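You operate a simulated robot arm through the tools that you are given. There is no shell and no other tool.

Carry out the task below with a simulated robot arm. There is one attempt and no reset: what you move stays moved.

## Task
Shake the bubbles out of the pink rubber cup at speed 3.
Fine: stand it on the white shaker's grey plate, switch off once they are gone and put the cup back where it stood; the other rubber cup stays as it is. Set down upright: what you pick out.

It is judged by the outcome, as a careful person would: the job done as asked, and still so three seconds after it is handed in. It fails if anything else is knocked over, pushed out of place, dropped, spilled or broken.

## Robot
A 6-joint arm with a two-finger parallel gripper, fixed in place. Base frame: the origin is at the foot of the arm, x ahead of it, y to its left, z up; the work surface is at about z = 890. Lengths are in mm, angles in degrees, forces in N, time in s.
With the tool pointing down near the work surface it reaches from about 240 to 660 mm from the base axis. Its first joint turns from -66.0 to 66.0 degrees. Payload 2.9 kg.
Tool frame: the origin (TCP) lies between the finger pads and is the grasp point; the fingertips stand 30 mm ahead of it; z points along the fingers, y is the line along which they close. The gripper opens to 110 mm. The fingers are 20 mm wide and 10 mm thick; the gripper's body (48 by 112 mm) begins 55 mm behind the TCP.
Orientation is that of the tool frame in the base frame, as a unit quaternion [w, x, y, z]. With the fingers straight down and closing along the base's y, the tool's x points along the base's -x, its y along +y and its z along -z.

## Interface
- The arm moves only by the tool drive_tool. Its argument "steps" is one flat list of numbers, 7 for each row, row after row: the shift along the tool's x, y, z in units of 150 mm (1.0 is 150 mm), then the turn, a rotation vector about the tool's x, y, z in units of 60 degrees (1.0 is 60 degrees), then the finger opening in mm, from 0 to 110. In form: [dx, dy, dz, rx, ry, rz, claw, dx, dy, dz, rx, ry, rz, claw, ...]. A call has 1 to 20 rows; each row is the pose to reach, as a shift and turn from the pose commanded when the call began, along the tool's axes at that moment. A call with a number of a shift or a turn outside -1 to 1 is refused whole. Each row takes 0.2 s and may step no farther than 50 mm and 8.6 degrees from the row before; otherwise, or with a gripper value out of range, the whole call is refused. Where a pose cannot be reached the arm comes as near as it can. A force on the tool above 40 N (or 10 N above the force at the start of the call, whichever is more), or a blocked arm, ends the call early, and 0.2 s more pass. Each finger travels about 108 mm/s and halts on what it meets, pressing with about 21 N; the grip force reading is that of the motor and also rises with nothing between the fingers. The clock runs only during rows and for 0.2 s after the last one: add rows that repeat a pose to give the fingers time. The reply holds the time, the measured pose of the TCP, the force on the tool along the base axes, the opening and the grip force, in the units named above and with some noise, with the torque about the TCP (base axes, N m) and any sound that the robot's microphone picked up, and new pictures: "pictures" is both (left out), scene, wrist or none.
- Cameras (640 x 400 px; columns grow to the right, rows downward): "scene" is fixed at [88, 425.5, 1401.3]; the picture's right is [-0.75, -0.66, 0.00], its down [-0.24, 0.27, -0.93] and it looks along [0.61, -0.70, -0.36] (base axes); focal length 326 px, centre (320, 200). "wrist" rides on the gripper at [72, 17, -103] in the tool frame; the picture's right is [-0.23, 0.97, 0.00], its down [-0.76, -0.18, -0.62] and it looks along [-0.61, -0.14, 0.78] (tool axes); focal length 222 px, centre (320, 200). There is no depth. A picture from a camera that has moved, and an enlarged one, comes with that camera's place and axes in the base frame and with its lens. The place of the scene camera against the robot may be out by one fixed shift of up to 12 mm in any direction.
- enlarge(camera, box): a new picture of the part [left, top, right, bottom] of that camera's present view, enlarged. The clock stands still meanwhile.
- hand_in(): hands the job in; it is judged then, once.

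Nothing tells you positions but the pictures and the camera data. Unless the task says otherwise, let go and move clear before handing in.

The tools are called as a command line: name --argument value ..., lists and objects as JSON in quotes. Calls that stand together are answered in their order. drive_tool: Moves the arm, as the interface text tells. Its arguments: {"type":"object","properties":{"steps":{"type":"array"},"pictures":{"type":"string","enum":["both","scene","wrist","none"]}},"required":["steps"]} The other tools are called the same way: enlarge (camera, box) takes an enlarged picture of a part of a camera's view; hand_in () hands the job in.

At the start:

```text
time: 0.0
position: [434.9, -20.7, 1269.2]
ee_rot: [0.001, 0.0, 1.0, 0.0]
force: [-0.3, 0.1, -0.8]
torque: [-0.01, 0.0, 0.01]
gripper_width: 109.7
grasp_force: 0.0
```

scene: 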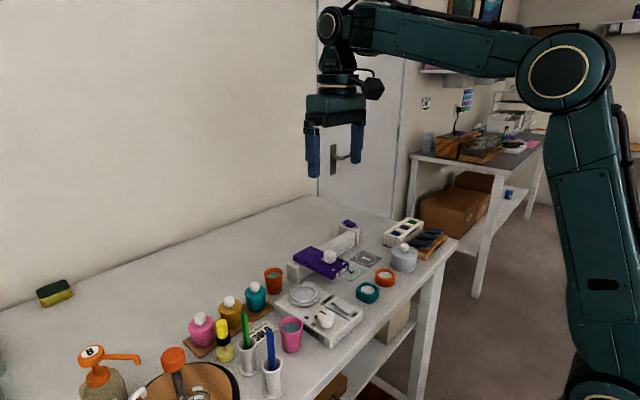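
wrist: 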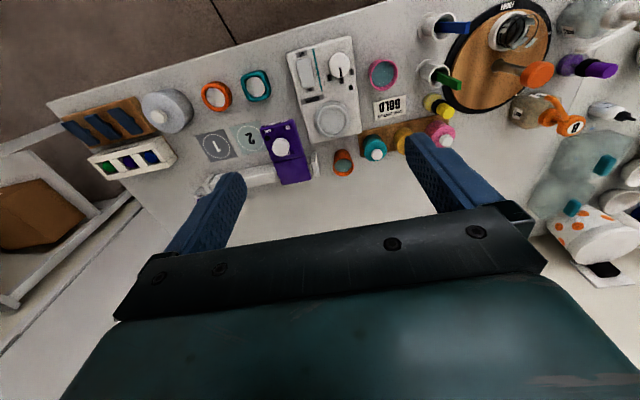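

I see a bench with a white shaker (grey plate, knob), a pink cup beside it, an orange cup behind, and many other objects. I'll enlarge both views for detail before moving.

enlarge --camera "scene" --box '[240, 220, 400, 380]'

enlarge --camera "wrist" --box '[180, 20, 480, 200]'

enlarge --camera "wrist" --box '[280, 30, 420, 150]'

```text
2.50 times, centred on (320, 300) of scene
camera zoom: at [88.0, 425.5, 1401.3], right [-0.75, -0.66, 0.0], down [-0.24, 0.27, -0.93], along [0.61, -0.7, -0.36], focal length 815 px, centre (320, -50)
```

zoom: 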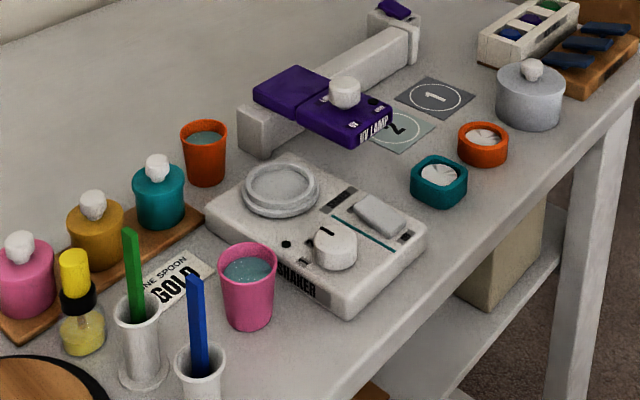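

```text
2.13 times, centred on (330, 110) of wrist
camera zoom: at [363.1, -2.9, 1372.6], right [0.23, 0.97, 0.0], down [0.76, -0.18, 0.62], along [0.61, -0.14, -0.78], focal length 474 px, centre (299, 392)
```

zoom: 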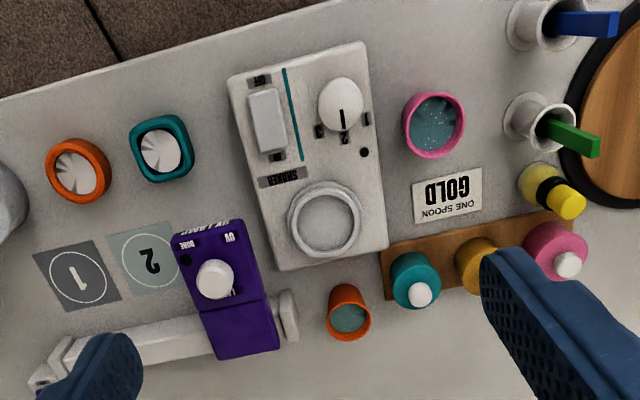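

```text
3.33 times, centred on (350, 90) of wrist
camera zoom: at [363.1, -2.9, 1372.6], right [0.23, 0.97, 0.0], down [0.76, -0.18, 0.62], along [0.61, -0.14, -0.78], focal length 740 px, centre (220, 567)
```

zoom: 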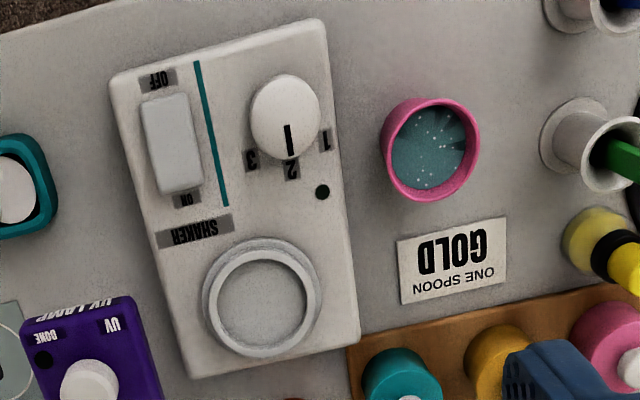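

The shaker has an ON/OFF rocker, a knob pointing at 2 (3 lies clockwise from above), and the pink cup sits near (455, 87). I'll move lower for a second viewpoint to triangulate everything.

drive_tool --steps '[0.075, 0.08, 0.185, 0, 0, 0, 110, 0.15, 0.16, 0.37, 0, 0, 0, 110, 0.22, 0.24, 0.555, 0, 0, 0, 110, 0.295, 0.32, 0.74, 0, 0, 0, 110, 0.367, 0.4, 0.927, 0, 0, 0, 110]'

```text
time: 1.2
position: [379.7, 38.9, 1127.9]
ee_rot: [0.001, 0.0, 1.0, 0.0]
force: [0.0, 0.1, -0.5]
torque: [-0.01, 0.02, 0.01]
gripper_width: 110.3
grasp_force: 0.1
camera wrist: at [307.5, 57.4, 1231.9], right [0.23, 0.97, 0.0], down [0.76, -0.18, 0.62], along [0.61, -0.14, -0.78], focal length 222 px, centre (320, 200)
```

scene: 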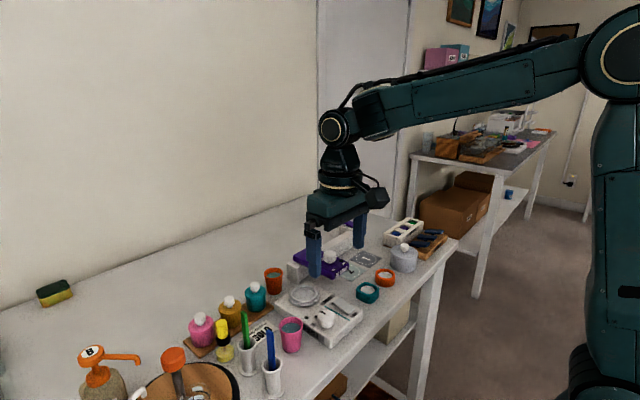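
wrist: 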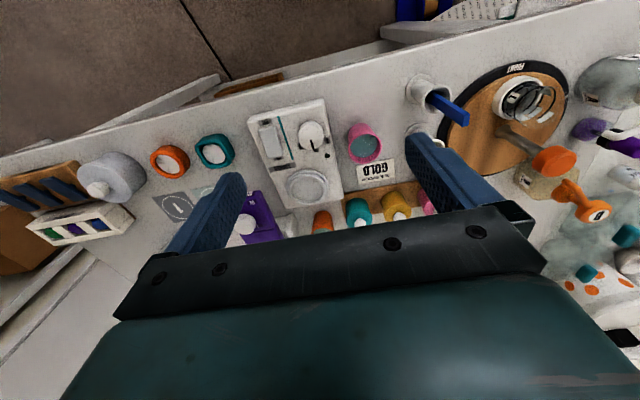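

The shaker and the pink cup are in view between the fingers. I'll zoom in for accurate pixel coordinates.

enlarge --camera "wrist" --box '[240, 80, 400, 210]'

enlarge --camera "scene" --box '[260, 270, 380, 360]'

```text
3.08 times, centred on (320, 145) of wrist
camera zoom: at [307.5, 57.4, 1231.9], right [0.23, 0.97, 0.0], down [0.76, -0.18, 0.62], along [0.61, -0.14, -0.78], focal length 684 px, centre (320, 369)
```

zoom: 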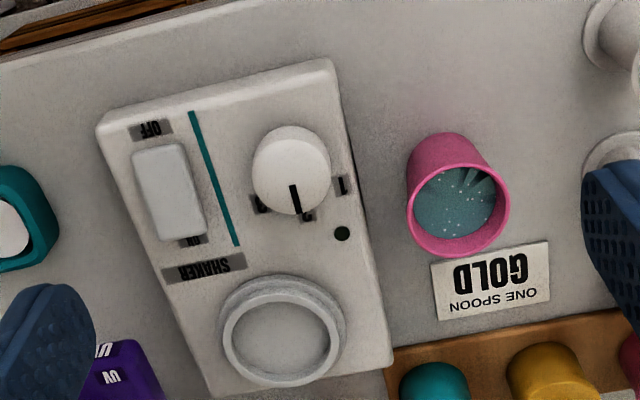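

```text
4.44 times, centred on (320, 315) of scene
camera zoom: at [88.0, 425.5, 1401.3], right [-0.75, -0.66, 0.0], down [-0.24, 0.27, -0.93], along [0.61, -0.7, -0.36], focal length 1450 px, centre (320, -311)
```

zoom: 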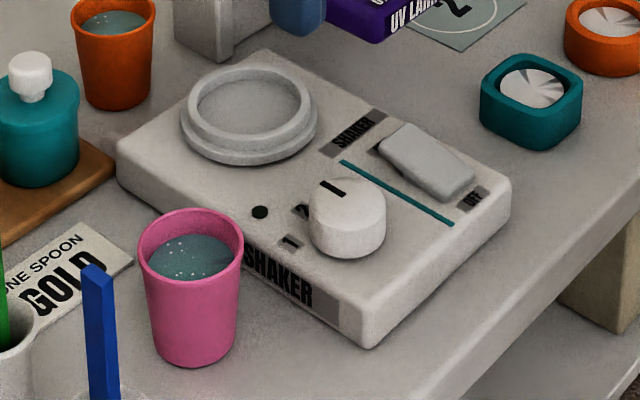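

From two wrist views I get: pink cup near (457, 87) with rim z≈947, plate centre near (516, -12), knob near (430, 17) with top z≈932. I'll take one closer, steeper view to refine these and read the dial.

drive_tool --steps '[-0.15, -0.065, 0.09, 0, 0, 0, 110, -0.3, -0.13, 0.18, 0, 0, 0, 110, -0.45, -0.195, 0.27, 0, 0, 0, 110, -0.615, -0.259, 0.36, 0, 0, 0, 110, -0.615, -0.259, 0.36, 0, 0, 0, 110]' --pictures "wrist"

enlarge --camera "wrist" --box '[220, 0, 440, 200]'

enlarge --camera "wrist" --box '[260, 20, 360, 120]'

```text
time: 2.4
position: [473.4, 0.4, 1076.7]
ee_rot: [0.0, 0.0, 1.0, -0.001]
force: [0.4, 0.8, -0.9]
torque: [0.0, -0.01, 0.03]
gripper_width: 109.7
grasp_force: 0.1
camera wrist: at [401.5, 18.5, 1180.7], right [0.23, 0.97, 0.0], down [0.76, -0.18, 0.62], along [0.61, -0.14, -0.78], focal length 222 px, centre (320, 200)
```

wrist: 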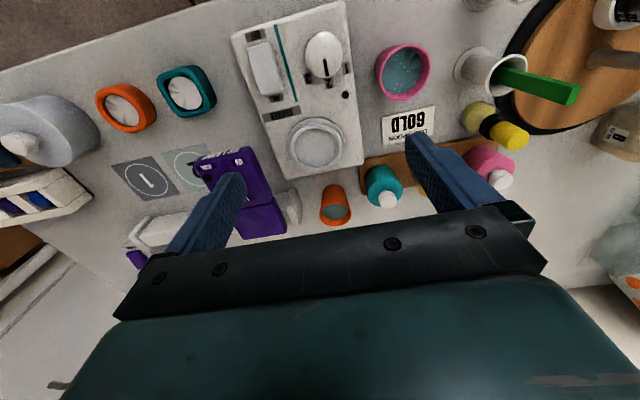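

```text
2.00 times, centred on (330, 100) of wrist
camera zoom: at [401.5, 18.5, 1180.7], right [0.23, 0.97, 0.0], down [0.76, -0.18, 0.62], along [0.61, -0.14, -0.78], focal length 444 px, centre (300, 400)
```

zoom: 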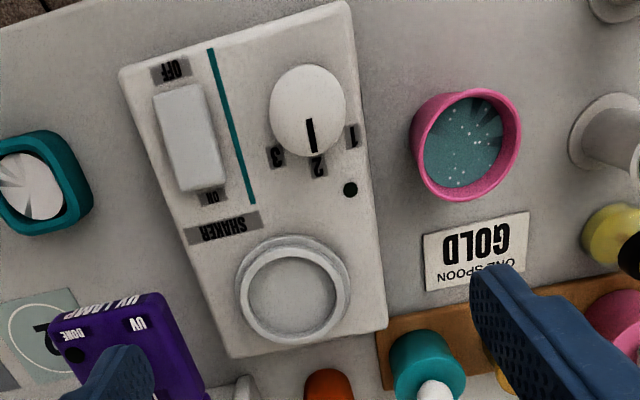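

```text
4.00 times, centred on (310, 70) of wrist
camera zoom: at [401.5, 18.5, 1180.7], right [0.23, 0.97, 0.0], down [0.76, -0.18, 0.62], along [0.61, -0.14, -0.78], focal length 888 px, centre (360, 720)
```

zoom: 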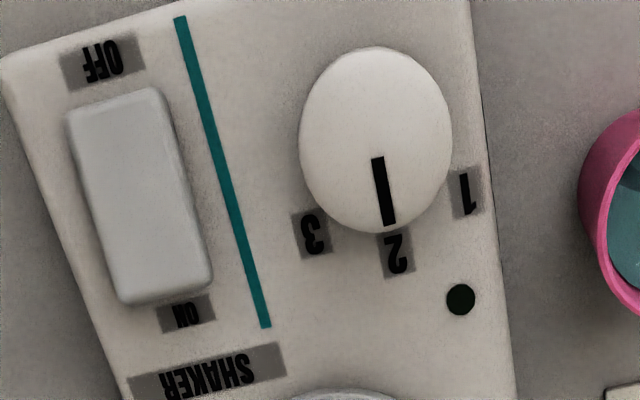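

Refined estimates: shaker top z≈920, knob centre ≈(426.5, 17) with radius ≈18 and top z≈937; label 3 is about 50° clockwise from the current 2. Next I move above the knob with the fingers partly open.

drive_tool --steps '[0.1, 0.038, 0.14, 0, 0, 0, 80, 0.2, 0.075, 0.28, 0, 0, 0, 60, 0.307, 0.113, 0.437, 0, 0, 0, 52, 0.307, 0.113, 0.437, 0, 0, 0, 52]'

enlarge --camera "scene" --box '[260, 250, 380, 360]'

enlarge --camera "wrist" --box '[220, 0, 440, 200]'

```text
time: 3.4
position: [425.5, 18.0, 1009.5]
ee_rot: [0.0, 0.0, 1.0, 0.0]
force: [0.0, -0.4, 0.5]
torque: [0.0, 0.0, 0.03]
gripper_width: 51.7
grasp_force: 0.1
camera wrist: at [354.1, 36.1, 1114.0], right [0.23, 0.97, 0.0], down [0.76, -0.18, 0.62], along [0.61, -0.14, -0.78], focal length 222 px, centre (320, 200)
```

scene: 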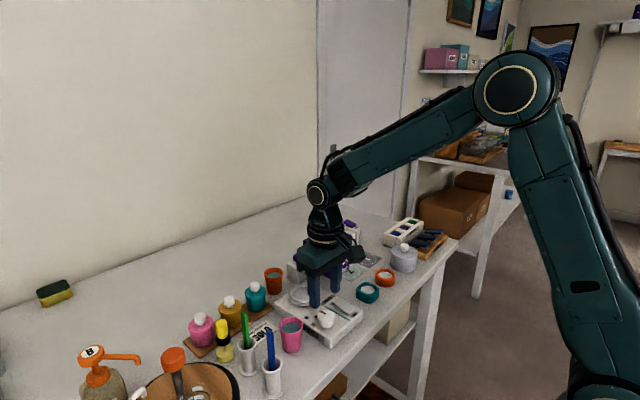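
wrist: 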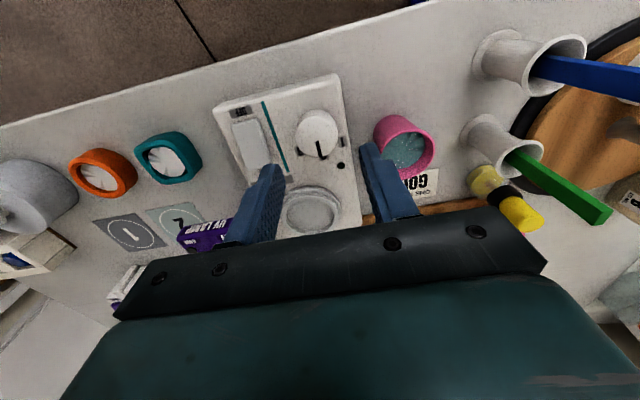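

```text
3.64 times, centred on (320, 305) of scene
camera zoom: at [88.0, 425.5, 1401.3], right [-0.75, -0.66, 0.0], down [-0.24, 0.27, -0.93], along [0.61, -0.7, -0.36], focal length 1186 px, centre (320, -182)
```

zoom: 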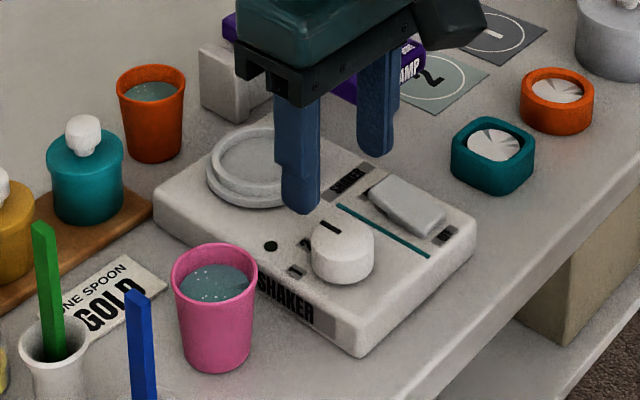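

```text
2.00 times, centred on (330, 100) of wrist
camera zoom: at [354.1, 36.1, 1114.0], right [0.23, 0.97, 0.0], down [0.76, -0.18, 0.62], along [0.61, -0.14, -0.78], focal length 444 px, centre (300, 400)
```

zoom: 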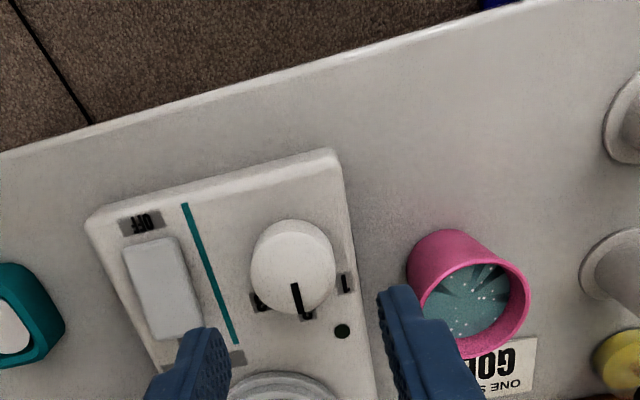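

The fingers straddle the knob cleanly. I'll lower so the fingertips come to about z=925, just above the shaker's top.

drive_tool --steps '[-0.002, -0.004, 0.1, 0, 0, 0, 52, -0.004, -0.007, 0.2, 0, 0, 0, 52, -0.004, -0.007, 0.29, 0, 0, 0, 52, -0.004, -0.007, 0.36, 0, 0, 0, 52, -0.004, -0.007, 0.36, 0, 0, 0, 52]'

enlarge --camera "scene" --box '[260, 250, 380, 360]'

enlarge --camera "wrist" --box '[220, 60, 420, 240]'

```text
time: 4.6
position: [426.7, 15.7, 956.5]
ee_rot: [0.0, 0.0, 1.0, 0.001]
force: [-0.4, 0.0, 0.3]
torque: [-0.01, -0.01, -0.03]
gripper_width: 51.8
grasp_force: 0.1
camera wrist: at [353.8, 34.1, 1060.2], right [0.23, 0.97, 0.0], down [0.76, -0.18, 0.62], along [0.61, -0.14, -0.78], focal length 222 px, centre (320, 200)
```

scene: 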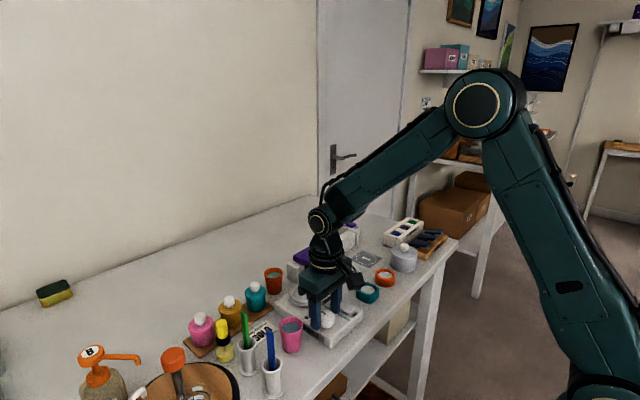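
wrist: 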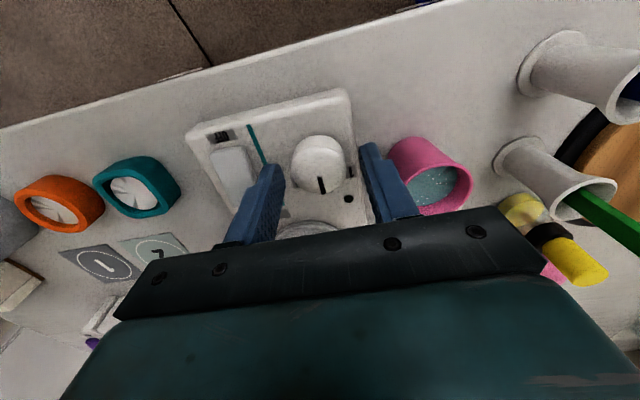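

```text
3.64 times, centred on (320, 305) of scene
camera zoom: at [88.0, 425.5, 1401.3], right [-0.75, -0.66, 0.0], down [-0.24, 0.27, -0.93], along [0.61, -0.7, -0.36], focal length 1186 px, centre (320, -182)
```

zoom: 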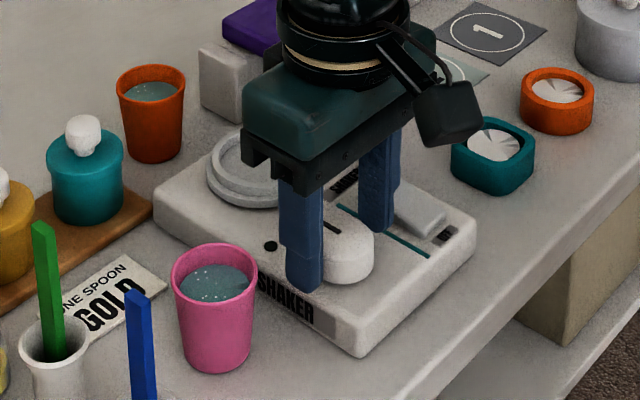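

```text
2.22 times, centred on (320, 150) of wrist
camera zoom: at [353.8, 34.1, 1060.2], right [0.23, 0.97, 0.0], down [0.76, -0.18, 0.62], along [0.61, -0.14, -0.78], focal length 494 px, centre (320, 311)
```

zoom: 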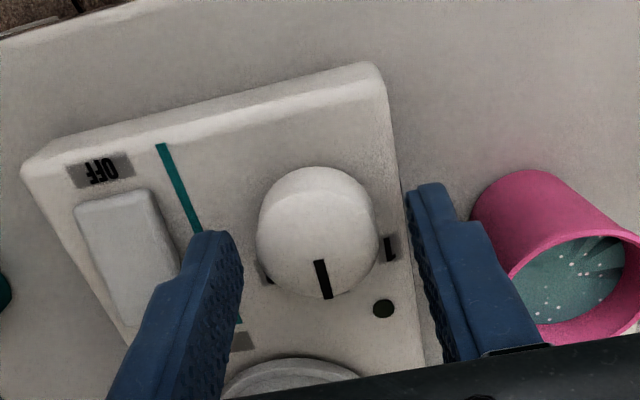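

The fingers bracket the knob with clearance on both sides. I'll close on it and check the grip before turning.

drive_tool --steps '[0, 0, 0, 0, 0, 0, 40, 0, 0, 0, 0, 0, 0, 32, 0, 0, 0, 0, 0, 0, 32, 0, 0, 0, 0, 0, 0, 32]' --pictures "wrist"

```text
time: 5.6
position: [426.3, 15.3, 956.8]
ee_rot: [0.001, 0.001, 1.0, 0.0]
force: [0.8, -8.4, -3.1]
torque: [-0.3, -0.11, 0.03]
gripper_width: 34.9
grasp_force: 44.9
camera wrist: at [353.9, 33.5, 1060.2], right [0.23, 0.97, 0.0], down [0.76, -0.18, 0.62], along [0.61, -0.14, -0.78], focal length 222 px, centre (320, 200)
```

wrist: 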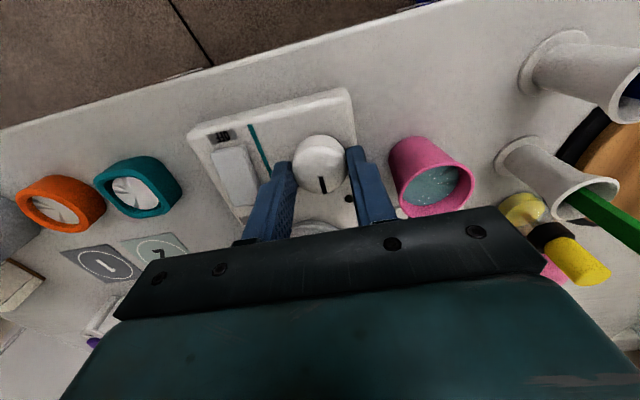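

Grip is firm on the knob (35 mm) with a small sideways load, so I'll shift 1 mm toward -y and rotate 50° clockwise (seen from above) towards 3.

drive_tool --steps '[0, -0.006, 0, 0, 0, 0, 32, 0, -0.006, 0, 0, 0, 0.1, 32, 0, -0.006, 0, 0, 0, 0.2, 32, 0, -0.006, 0, 0, 0, 0.3, 32, 0, -0.006, 0, 0, 0, 0.4, 32, 0, -0.006, 0, 0, 0, 0.5, 32, 0, -0.006, 0, 0, 0, 0.6, 32, 0, -0.006, 0, 0, 0, 0.7, 32, 0, -0.006, 0, 0, 0, 0.8, 32, 0, -0.006, 0, 0, 0, 0.8333, 32, 0, -0.006, 0, 0, 0, 0.8333, 32]'

enlarge --camera "wrist" --box '[220, 60, 420, 240]'

enlarge --camera "scene" --box '[260, 250, 380, 360]'

```text
time: 8.0
position: [425.9, 15.0, 957.6]
ee_rot: [-0.001, 0.423, 0.906, -0.001]
force: [-21.6, 3.0, 14.9]
torque: [-0.1, 0.49, 0.01]
gripper_width: 35.2
grasp_force: 45.0
camera wrist: at [393.2, 82.5, 1060.3], right [0.89, 0.45, 0.0], down [0.36, -0.7, 0.62], along [0.28, -0.56, -0.78], focal length 222 px, centre (320, 200)
```

scene: 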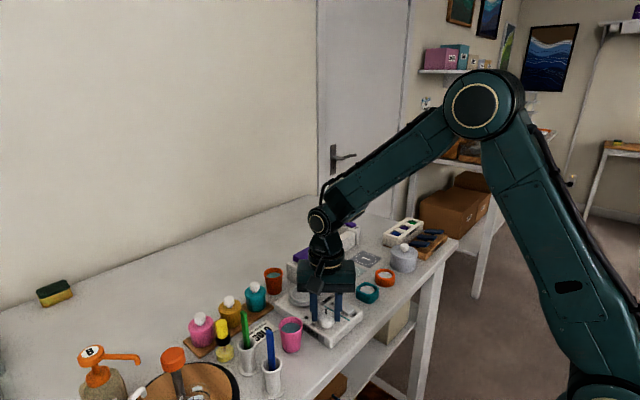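
wrist: 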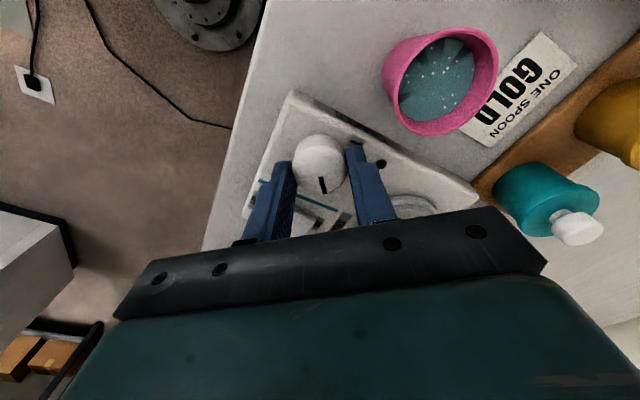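

```text
2.22 times, centred on (320, 150) of wrist
camera zoom: at [393.2, 82.5, 1060.3], right [0.89, 0.45, 0.0], down [0.36, -0.7, 0.62], along [0.28, -0.56, -0.78], focal length 494 px, centre (320, 311)
```

zoom: 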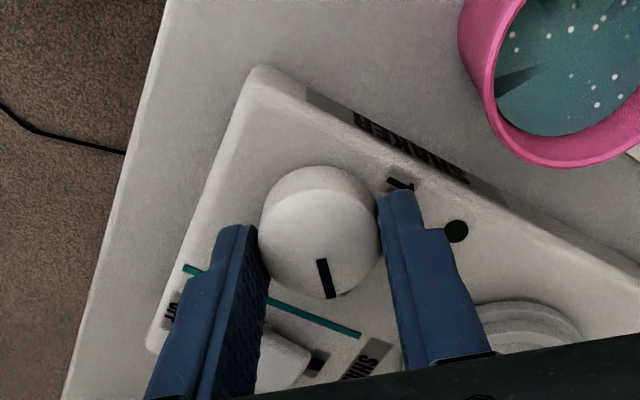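

```text
3.64 times, centred on (320, 305) of scene
camera zoom: at [87.2, 425.5, 1401.3], right [-0.75, -0.66, 0.0], down [-0.24, 0.27, -0.93], along [0.61, -0.7, -0.36], focal length 1186 px, centre (320, -182)
```

zoom: 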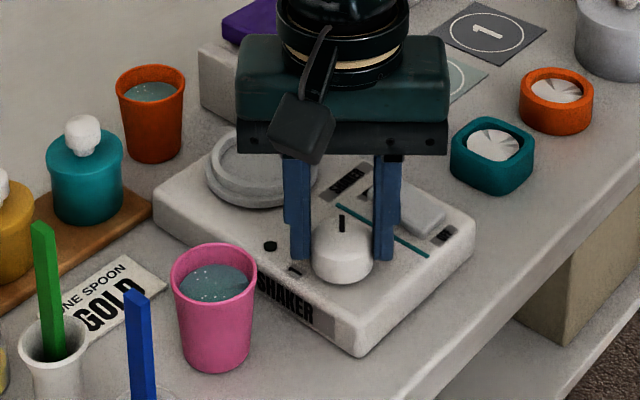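

The knob turned with the gripper by 50°. I'll open the fingers, lift straight up and look at the dial.

drive_tool --steps '[0, 0, 0, 0, 0, 0, 45, 0, 0, 0, 0, 0, 0, 52, 0, 0, 0, 0, 0, 0, 52, 0, 0, -0.15, 0, 0, 0, 52, 0, 0, -0.35, 0, 0, 0, 52, 0, 0, -0.6, 0, 0, 0, 52, 0, 0, -0.6, 0, 0, 0, 52]'

enlarge --camera "wrist" --box '[240, 40, 440, 240]'

enlarge --camera "scene" --box '[260, 250, 380, 360]'

```text
time: 9.6
position: [427.3, 14.9, 1047.3]
ee_rot: [0.0, 0.422, 0.907, -0.001]
force: [0.2, 0.2, 1.0]
torque: [0.03, 0.01, -0.02]
gripper_width: 52.3
grasp_force: 0.1
camera wrist: at [393.4, 82.6, 1150.8], right [0.89, 0.45, 0.0], down [0.35, -0.7, 0.62], along [0.28, -0.56, -0.78], focal length 222 px, centre (320, 200)
```

scene: 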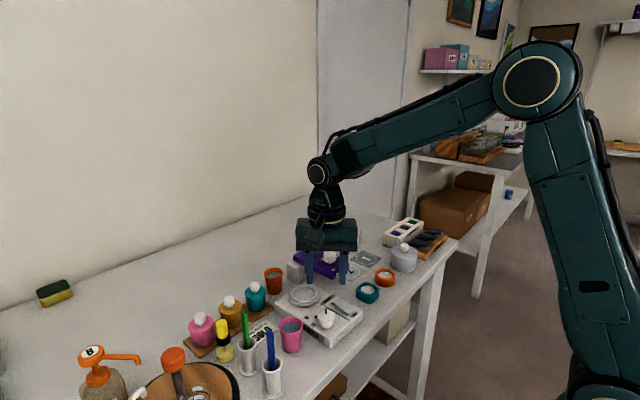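
wrist: 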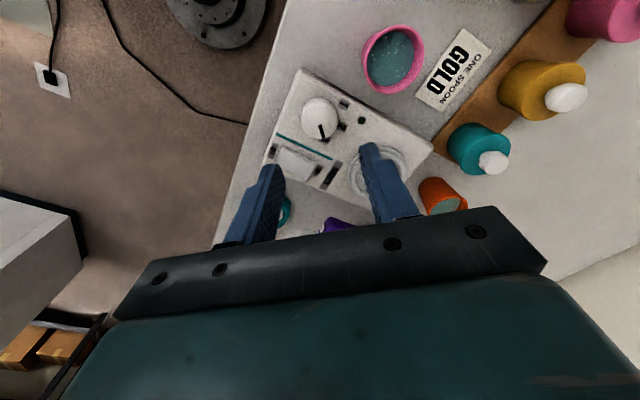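

```text
2.00 times, centred on (340, 140) of wrist
camera zoom: at [393.4, 82.6, 1150.8], right [0.89, 0.45, 0.0], down [0.35, -0.7, 0.62], along [0.28, -0.56, -0.78], focal length 444 px, centre (280, 320)
```

zoom: 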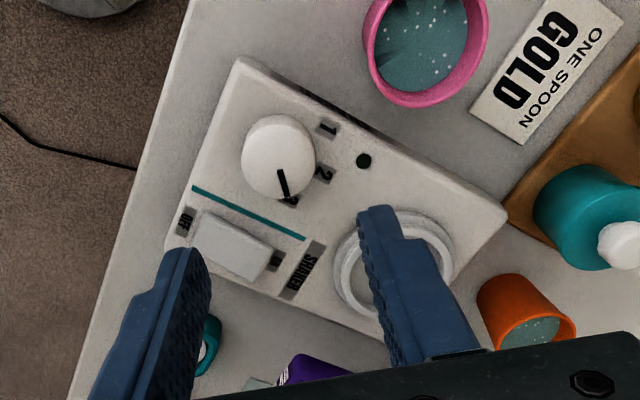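

```text
3.64 times, centred on (320, 305) of scene
camera zoom: at [88.0, 425.5, 1401.3], right [-0.75, -0.66, 0.0], down [-0.24, 0.27, -0.93], along [0.61, -0.7, -0.36], focal length 1186 px, centre (320, -182)
```

zoom: 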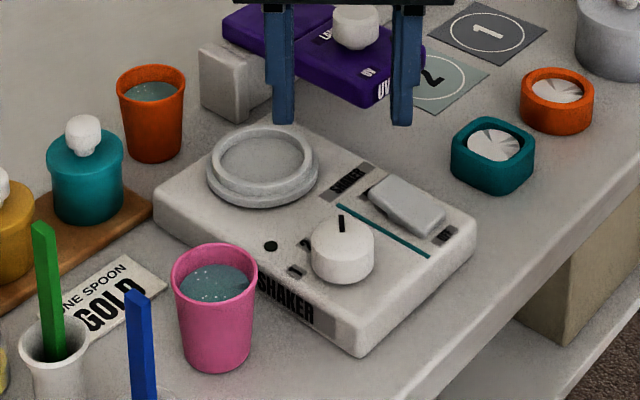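

The pointer now looks to be at 3; I'll zoom in to confirm.

enlarge --camera "wrist" --box '[285, 80, 375, 170]'

```text
4.44 times, centred on (330, 125) of wrist
camera zoom: at [393.4, 82.6, 1150.8], right [0.89, 0.45, 0.0], down [0.35, -0.7, 0.62], along [0.28, -0.56, -0.78], focal length 987 px, centre (276, 533)
```

zoom: 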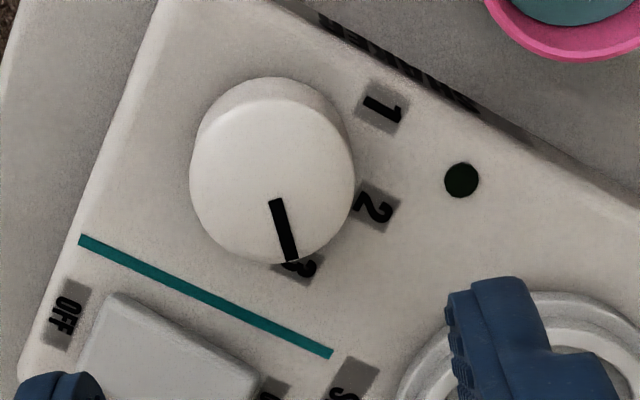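

Pointer is on 3 (measured about −49°, matching the label direction). Next I rotate the wrist the other way to about −90° so the camera stays clear of the tall spatulas when I grasp the pink cup along x.

drive_tool --steps '[0, 0, -0.05, 0, 0, -0.125, 52, 0, 0, -0.1, 0, 0, -0.25, 52, 0, 0, -0.15, 0, 0, -0.375, 60, 0, 0, -0.15, 0, 0, -0.5, 70, 0, 0, -0.15, 0, 0, -0.625, 76, 0, 0, -0.15, 0, 0, -0.75, 76, 0, 0, -0.15, 0, 0, -0.875, 76, 0, 0, -0.15, 0, 0, -1.0, 76]' --pictures "none"

drive_tool --steps '[0, 0, 0, 0, 0, -0.125, 76, 0, 0, 0, 0, 0, -0.25, 76, 0, 0, 0, 0, 0, -0.375, 76, 0, 0, 0, 0, 0, -0.5, 76, 0, 0, 0, 0, 0, -0.625, 76, 0, 0, 0, 0, 0, -0.75, 76, 0, 0, 0, 0, 0, -0.875, 76, 0, 0, 0, 0, 0, -1.0, 76]' --pictures "none"

drive_tool --steps '[0, 0, 0, 0, 0, -0.111, 76, 0, 0, 0, 0, 0, -0.222, 76, 0, 0, 0, 0, 0, -0.3333, 76, 0, 0, 0, 0, 0, -0.3333, 76]'

```text
time: 11.4
position: [425.9, 15.3, 1069.8]
ee_rot: [0.0, -0.089, 0.996, -0.001]
force: [0.8, 0.3, -0.1]
torque: [-0.03, -0.01, 0.02]
gripper_width: 76.0
grasp_force: 0.0
```

```text
time: 13.2
position: [427.5, 14.5, 1070.1]
ee_rot: [0.0, -0.574, 0.819, 0.0]
force: [1.1, -0.6, 0.4]
torque: [0.0, -0.02, -0.02]
gripper_width: 75.8
grasp_force: 0.2
```

```text
time: 14.2
position: [426.4, 14.8, 1070.0]
ee_rot: [0.0, 0.708, -0.706, 0.0]
force: [-0.1, 0.5, -0.6]
torque: [0.02, 0.01, 0.02]
gripper_width: 75.6
grasp_force: 0.0
camera wrist: at [410.6, -56.6, 1172.9], right [-0.97, 0.23, 0.0], down [0.18, 0.76, 0.62], along [0.14, 0.61, -0.78], focal length 222 px, centre (320, 200)
```

scene: 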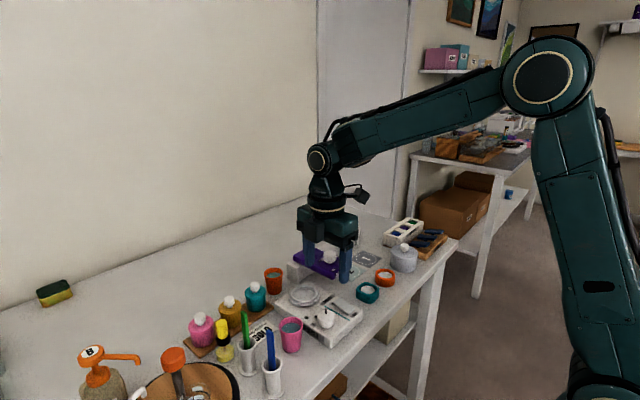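
wrist: 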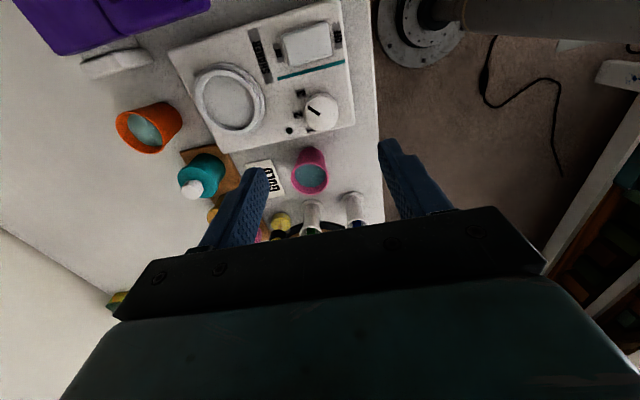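

Yaw −90° was reached. Now I move above the pink cup at a safe height to check the alignment.

drive_tool --steps '[-0.12, -0.05, 0.05, 0, 0, 0, 76, -0.24, -0.1, 0.12, 0, 0, 0, 76, -0.36, -0.145, 0.2, 0, 0, 0, 76, -0.48, -0.193, 0.3, 0, 0, 0, 76, -0.48, -0.193, 0.3, 0, 0, 0, 76]'

enlarge --camera "wrist" --box '[220, 40, 420, 220]'

enlarge --camera "scene" --box '[240, 250, 380, 380]'

```text
time: 15.4
position: [456.1, 87.7, 1023.3]
ee_rot: [0.001, -0.707, 0.707, -0.001]
force: [-1.0, -0.2, 0.6]
torque: [-0.01, -0.01, -0.01]
gripper_width: 75.8
grasp_force: 0.0
camera wrist: at [439.4, 15.8, 1128.1], right [-0.97, 0.23, 0.0], down [0.18, 0.76, 0.62], along [0.14, 0.61, -0.78], focal length 222 px, centre (320, 200)
```

scene: 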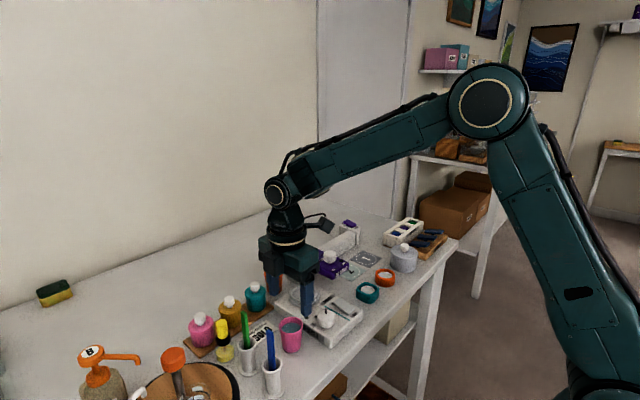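
wrist: 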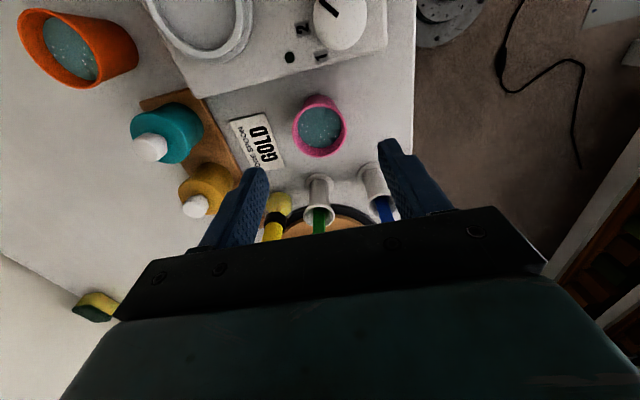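

```text
2.22 times, centred on (320, 130) of wrist
camera zoom: at [439.4, 15.8, 1128.1], right [-0.97, 0.23, 0.0], down [0.18, 0.76, 0.62], along [0.14, 0.61, -0.78], focal length 494 px, centre (320, 356)
```

zoom: 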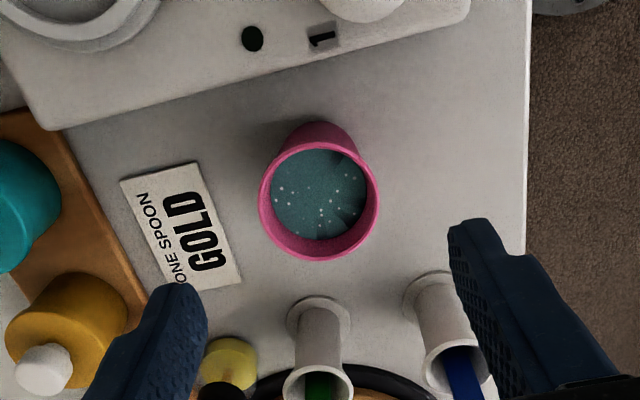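

```text
3.08 times, centred on (310, 315) of scene
camera zoom: at [88.0, 425.5, 1401.3], right [-0.75, -0.66, 0.0], down [-0.24, 0.27, -0.93], along [0.61, -0.7, -0.36], focal length 1004 px, centre (351, -154)
```

zoom: 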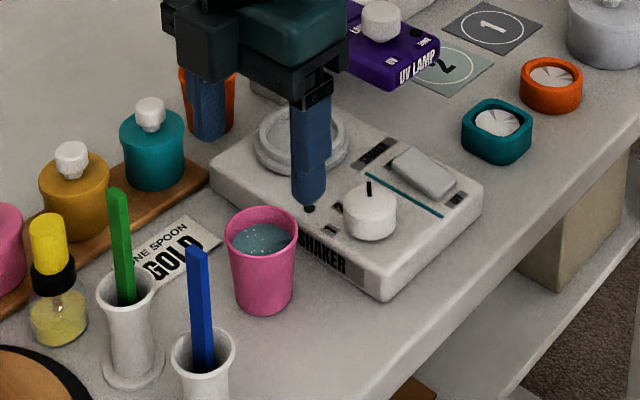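

The cup sits centred beneath the open fingers. I'll descend to grip height (TCP z≈936, tips about 16 mm above the table).

drive_tool --steps '[0.001, -0.002, 0.14, 0, 0, 0, 76, 0.001, -0.002, 0.28, 0, 0, 0, 76, 0.001, -0.002, 0.42, 0, 0, 0, 76, 0.001, -0.002, 0.52, 0, 0, 0, 76, 0.001, -0.002, 0.59, 0, 0, 0, 76, 0.001, -0.002, 0.59, 0, 0, 0, 76]'

enlarge --camera "wrist" --box '[220, 60, 420, 240]'

enlarge --camera "scene" --box '[240, 250, 380, 380]'

```text
time: 16.8
position: [458.1, 86.3, 935.3]
ee_rot: [-0.001, 0.707, -0.707, 0.0]
force: [-0.4, -0.4, -0.3]
torque: [0.01, 0.0, -0.02]
gripper_width: 75.8
grasp_force: 0.0
camera wrist: at [440.4, 14.5, 1038.8], right [-0.97, 0.23, 0.0], down [0.18, 0.76, 0.62], along [0.14, 0.61, -0.78], focal length 222 px, centre (320, 200)
```

scene: 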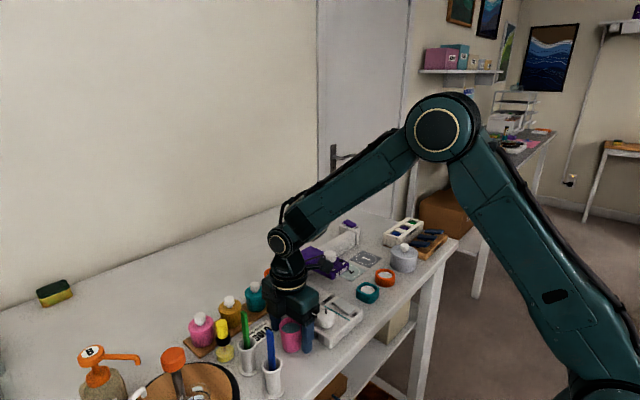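
wrist: 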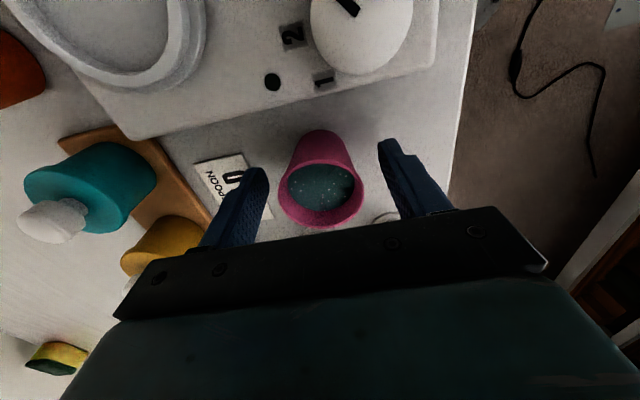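

```text
2.22 times, centred on (320, 150) of wrist
camera zoom: at [440.4, 14.5, 1038.8], right [-0.97, 0.23, 0.0], down [0.18, 0.76, 0.62], along [0.14, 0.61, -0.78], focal length 494 px, centre (320, 311)
```

zoom: 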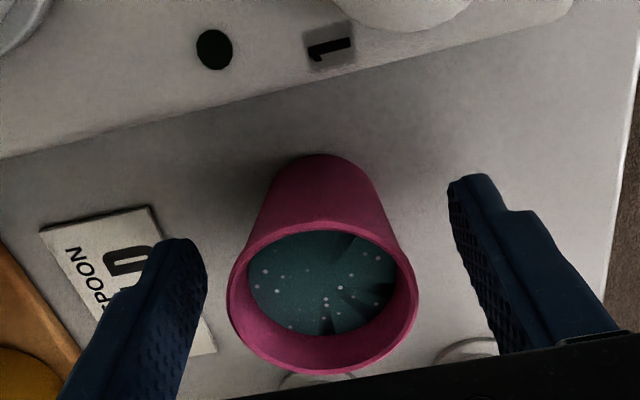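

```text
3.08 times, centred on (310, 315) of scene
camera zoom: at [88.0, 425.5, 1401.3], right [-0.75, -0.66, 0.0], down [-0.24, 0.27, -0.93], along [0.61, -0.7, -0.36], focal length 1004 px, centre (351, -154)
```

zoom: 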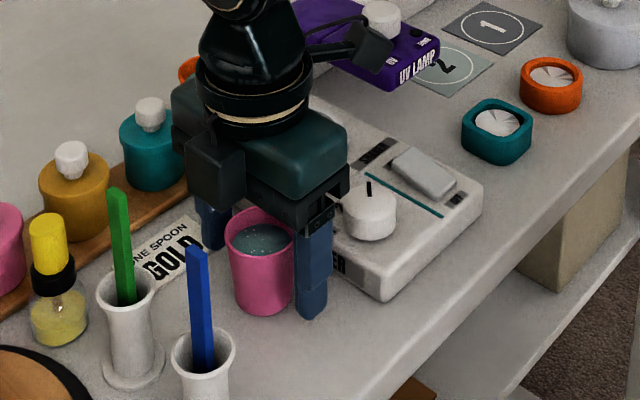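

The cup is centred between the fingers within about 1.5 mm. I'll close gently in stages and watch the grip force.

drive_tool --steps '[0, 0.008, 0, 0, 0, 0, 60, 0, 0.008, 0, 0, 0, 0, 52, 0, 0.008, 0, 0, 0, 0, 49, 0, 0.008, 0, 0, 0, 0, 47, 0, 0.008, 0, 0, 0, 0, 46, 0, 0.008, 0, 0, 0, 0, 45, 0, 0.008, 0, 0, 0, 0, 45]' --pictures "wrist"

```text
time: 18.4
position: [455.7, 85.0, 935.6]
ee_rot: [0.0, 0.707, -0.707, 0.0]
force: [0.5, 0.0, 0.3]
torque: [0.03, 0.0, 0.0]
gripper_width: 45.9
grasp_force: 1.1
camera wrist: at [439.2, 14.4, 1039.0], right [-0.97, 0.23, 0.0], down [0.18, 0.76, 0.62], along [0.14, 0.61, -0.78], focal length 222 px, centre (320, 200)
```

wrist: 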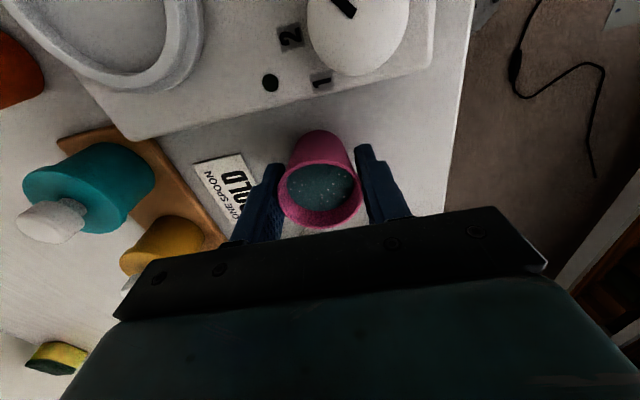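

Contact has just started at about 46 mm with about 1 N. I'll tighten a little more in small steps.

drive_tool --steps '[0, 0, 0, 0, 0, 0, 44, 0, 0, 0, 0, 0, 0, 43, 0, 0, 0, 0, 0, 0, 43, 0, 0, 0, 0, 0, 0, 43]' --pictures "wrist"

enlarge --camera "wrist" --box '[240, 100, 400, 240]'

```text
time: 19.4
position: [455.7, 84.3, 935.5]
ee_rot: [0.0, -0.707, 0.707, 0.0]
force: [0.7, -0.7, 1.1]
torque: [0.0, 0.0, 0.01]
gripper_width: 45.5
grasp_force: 20.9
camera wrist: at [439.2, 14.4, 1039.0], right [-0.97, 0.23, 0.0], down [0.18, 0.76, 0.62], along [0.14, 0.61, -0.78], focal length 222 px, centre (320, 200)
```

wrist: 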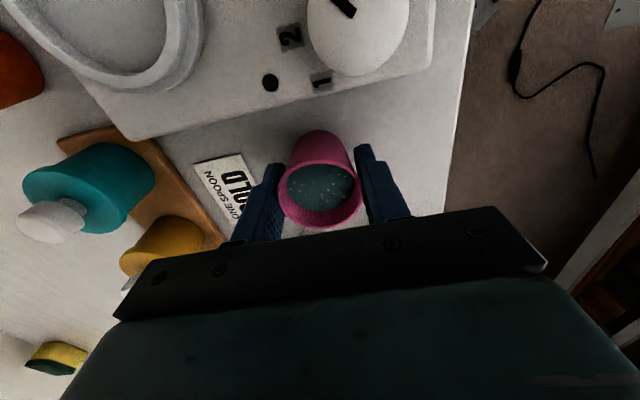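

```text
2.86 times, centred on (320, 170) of wrist
camera zoom: at [439.2, 14.4, 1039.0], right [-0.97, 0.23, 0.0], down [0.18, 0.76, 0.62], along [0.14, 0.61, -0.78], focal length 635 px, centre (320, 286)
```

zoom: 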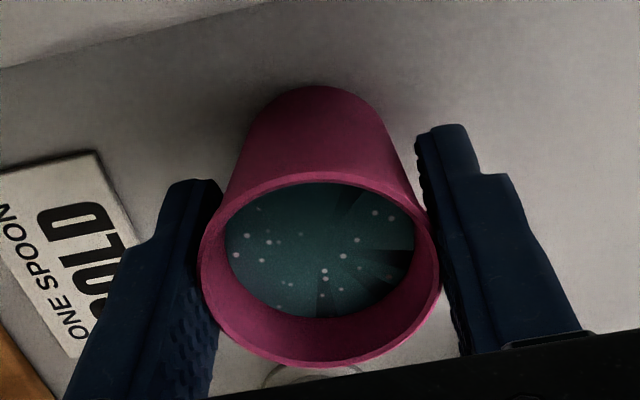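

The grip holds at 45.5 mm and about 21 N, with no visible deformation. I'll lift slowly, straight up.

drive_tool --steps '[0, 0, -0.02, 0, 0, 0, 43, 0, 0, -0.06, 0, 0, 0, 43, 0, 0, -0.13, 0, 0, 0, 43, 0, 0, -0.21, 0, 0, 0, 43, 0, 0, -0.3, 0, 0, 0, 43, 0, 0, -0.38, 0, 0, 0, 43, 0, 0, -0.45, 0, 0, 0, 43, 0, 0, -0.49, 0, 0, 0, 43, 0, 0, -0.5, 0, 0, 0, 43, 0, 0, -0.5, 0, 0, 0, 43]'

enlarge --camera "scene" --box '[240, 230, 380, 360]'

enlarge --camera "wrist" --box '[140, 0, 420, 240]'

```text
time: 21.6
position: [454.9, 86.5, 1010.8]
ee_rot: [0.0, -0.707, 0.707, 0.0]
force: [0.5, 0.4, 0.0]
torque: [-0.01, 0.02, 0.01]
gripper_width: 45.7
grasp_force: 21.5
camera wrist: at [438.6, 15.6, 1113.8], right [-0.97, 0.23, 0.0], down [0.18, 0.76, 0.62], along [0.14, 0.61, -0.78], focal length 222 px, centre (320, 200)
```

scene: 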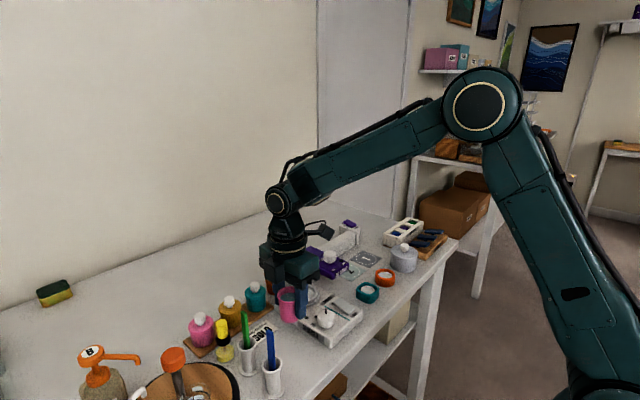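
wrist: 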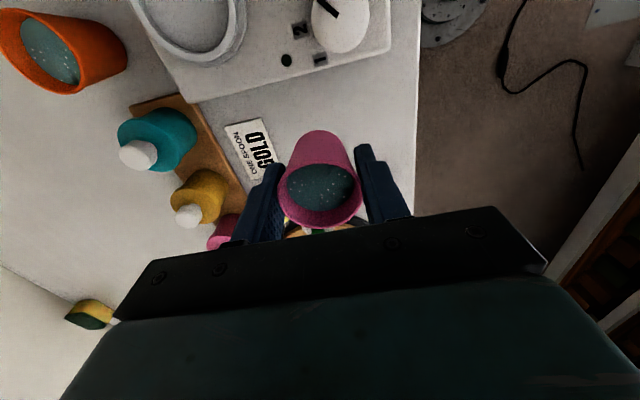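

```text
3.08 times, centred on (310, 295) of scene
camera zoom: at [88.0, 425.5, 1401.3], right [-0.75, -0.66, 0.0], down [-0.24, 0.27, -0.93], along [0.61, -0.7, -0.36], focal length 1004 px, centre (351, -92)
```

zoom: 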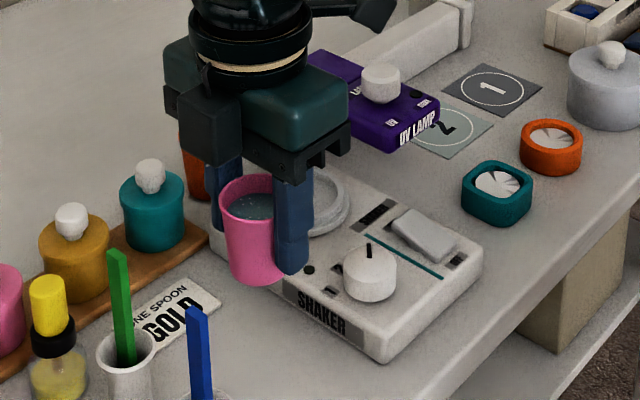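

```text
1.67 times, centred on (280, 120) of wrist
camera zoom: at [438.6, 15.6, 1113.8], right [-0.97, 0.23, 0.0], down [0.18, 0.76, 0.62], along [0.14, 0.61, -0.78], focal length 370 px, centre (387, 333)
```

zoom: 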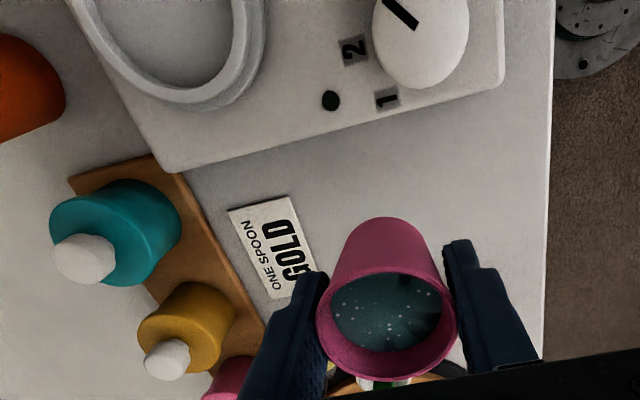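

The cup is lifted upright and nothing else moved. Now I carry it slowly over the shaker's plate.

drive_tool --steps '[0.02, -0.012, 0, 0, 0, 0, 43, 0.066, -0.04, 0, 0, 0, 0, 43, 0.131, -0.081, 0, 0, 0, 0, 43, 0.21, -0.129, 0, 0, 0, 0, 43, 0.295, -0.181, 0, 0, 0, 0, 43, 0.38, -0.234, 0, 0, 0, 0, 43, 0.459, -0.282, 0, 0, 0, 0, 43, 0.537, -0.33, 0, 0, 0, 0, 43, 0.603, -0.371, 0, 0, 0, 0, 43, 0.642, -0.395, 0, 0, 0, 0, 43, 0.655, -0.403, 0, 0, 0, 0, 43, 0.655, -0.403, 0, 0, 0, 0, 43]'

enlarge --camera "scene" --box '[240, 230, 380, 360]'

enlarge --camera "wrist" --box '[220, 60, 420, 240]'

```text
time: 24.2
position: [514.7, -12.0, 1010.4]
ee_rot: [0.001, -0.707, 0.708, 0.0]
force: [0.1, 0.2, -0.1]
torque: [-0.01, -0.02, 0.01]
gripper_width: 45.7
grasp_force: 20.7
camera wrist: at [498.7, -83.4, 1113.8], right [-0.97, 0.23, 0.0], down [0.18, 0.76, 0.62], along [0.14, 0.61, -0.78], focal length 222 px, centre (320, 200)
```

scene: 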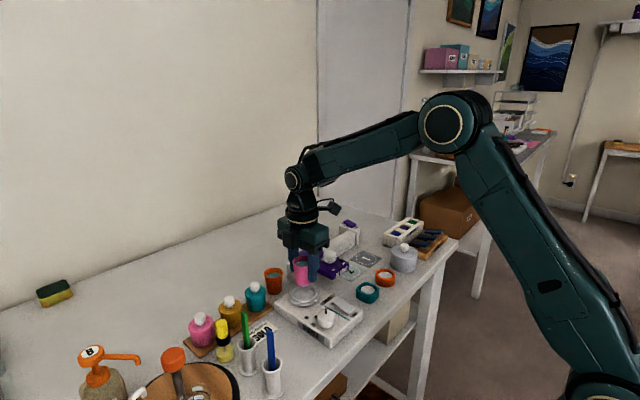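
wrist: 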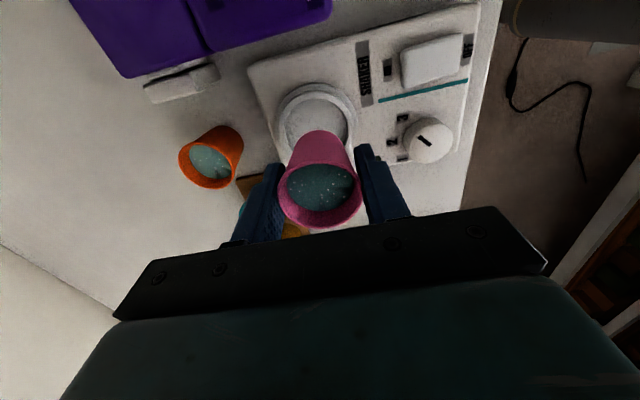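

```text
3.08 times, centred on (310, 295) of scene
camera zoom: at [88.0, 425.5, 1401.3], right [-0.75, -0.66, 0.0], down [-0.24, 0.27, -0.93], along [0.61, -0.7, -0.36], focal length 1004 px, centre (351, -92)
```

zoom: 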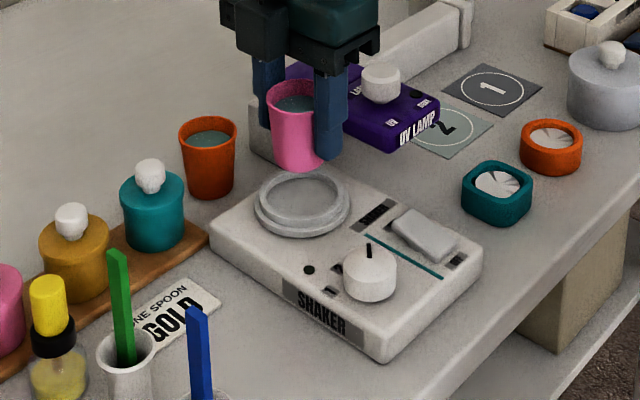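

```text
2.22 times, centred on (320, 150) of wrist
camera zoom: at [498.7, -83.4, 1113.8], right [-0.97, 0.23, 0.0], down [0.18, 0.76, 0.62], along [0.14, 0.61, -0.78], focal length 494 px, centre (320, 311)
```

zoom: 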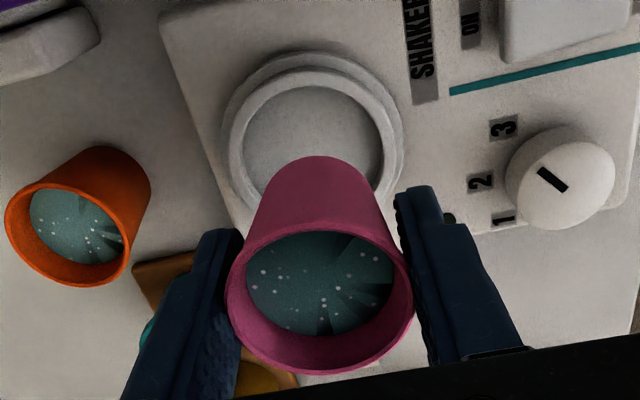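

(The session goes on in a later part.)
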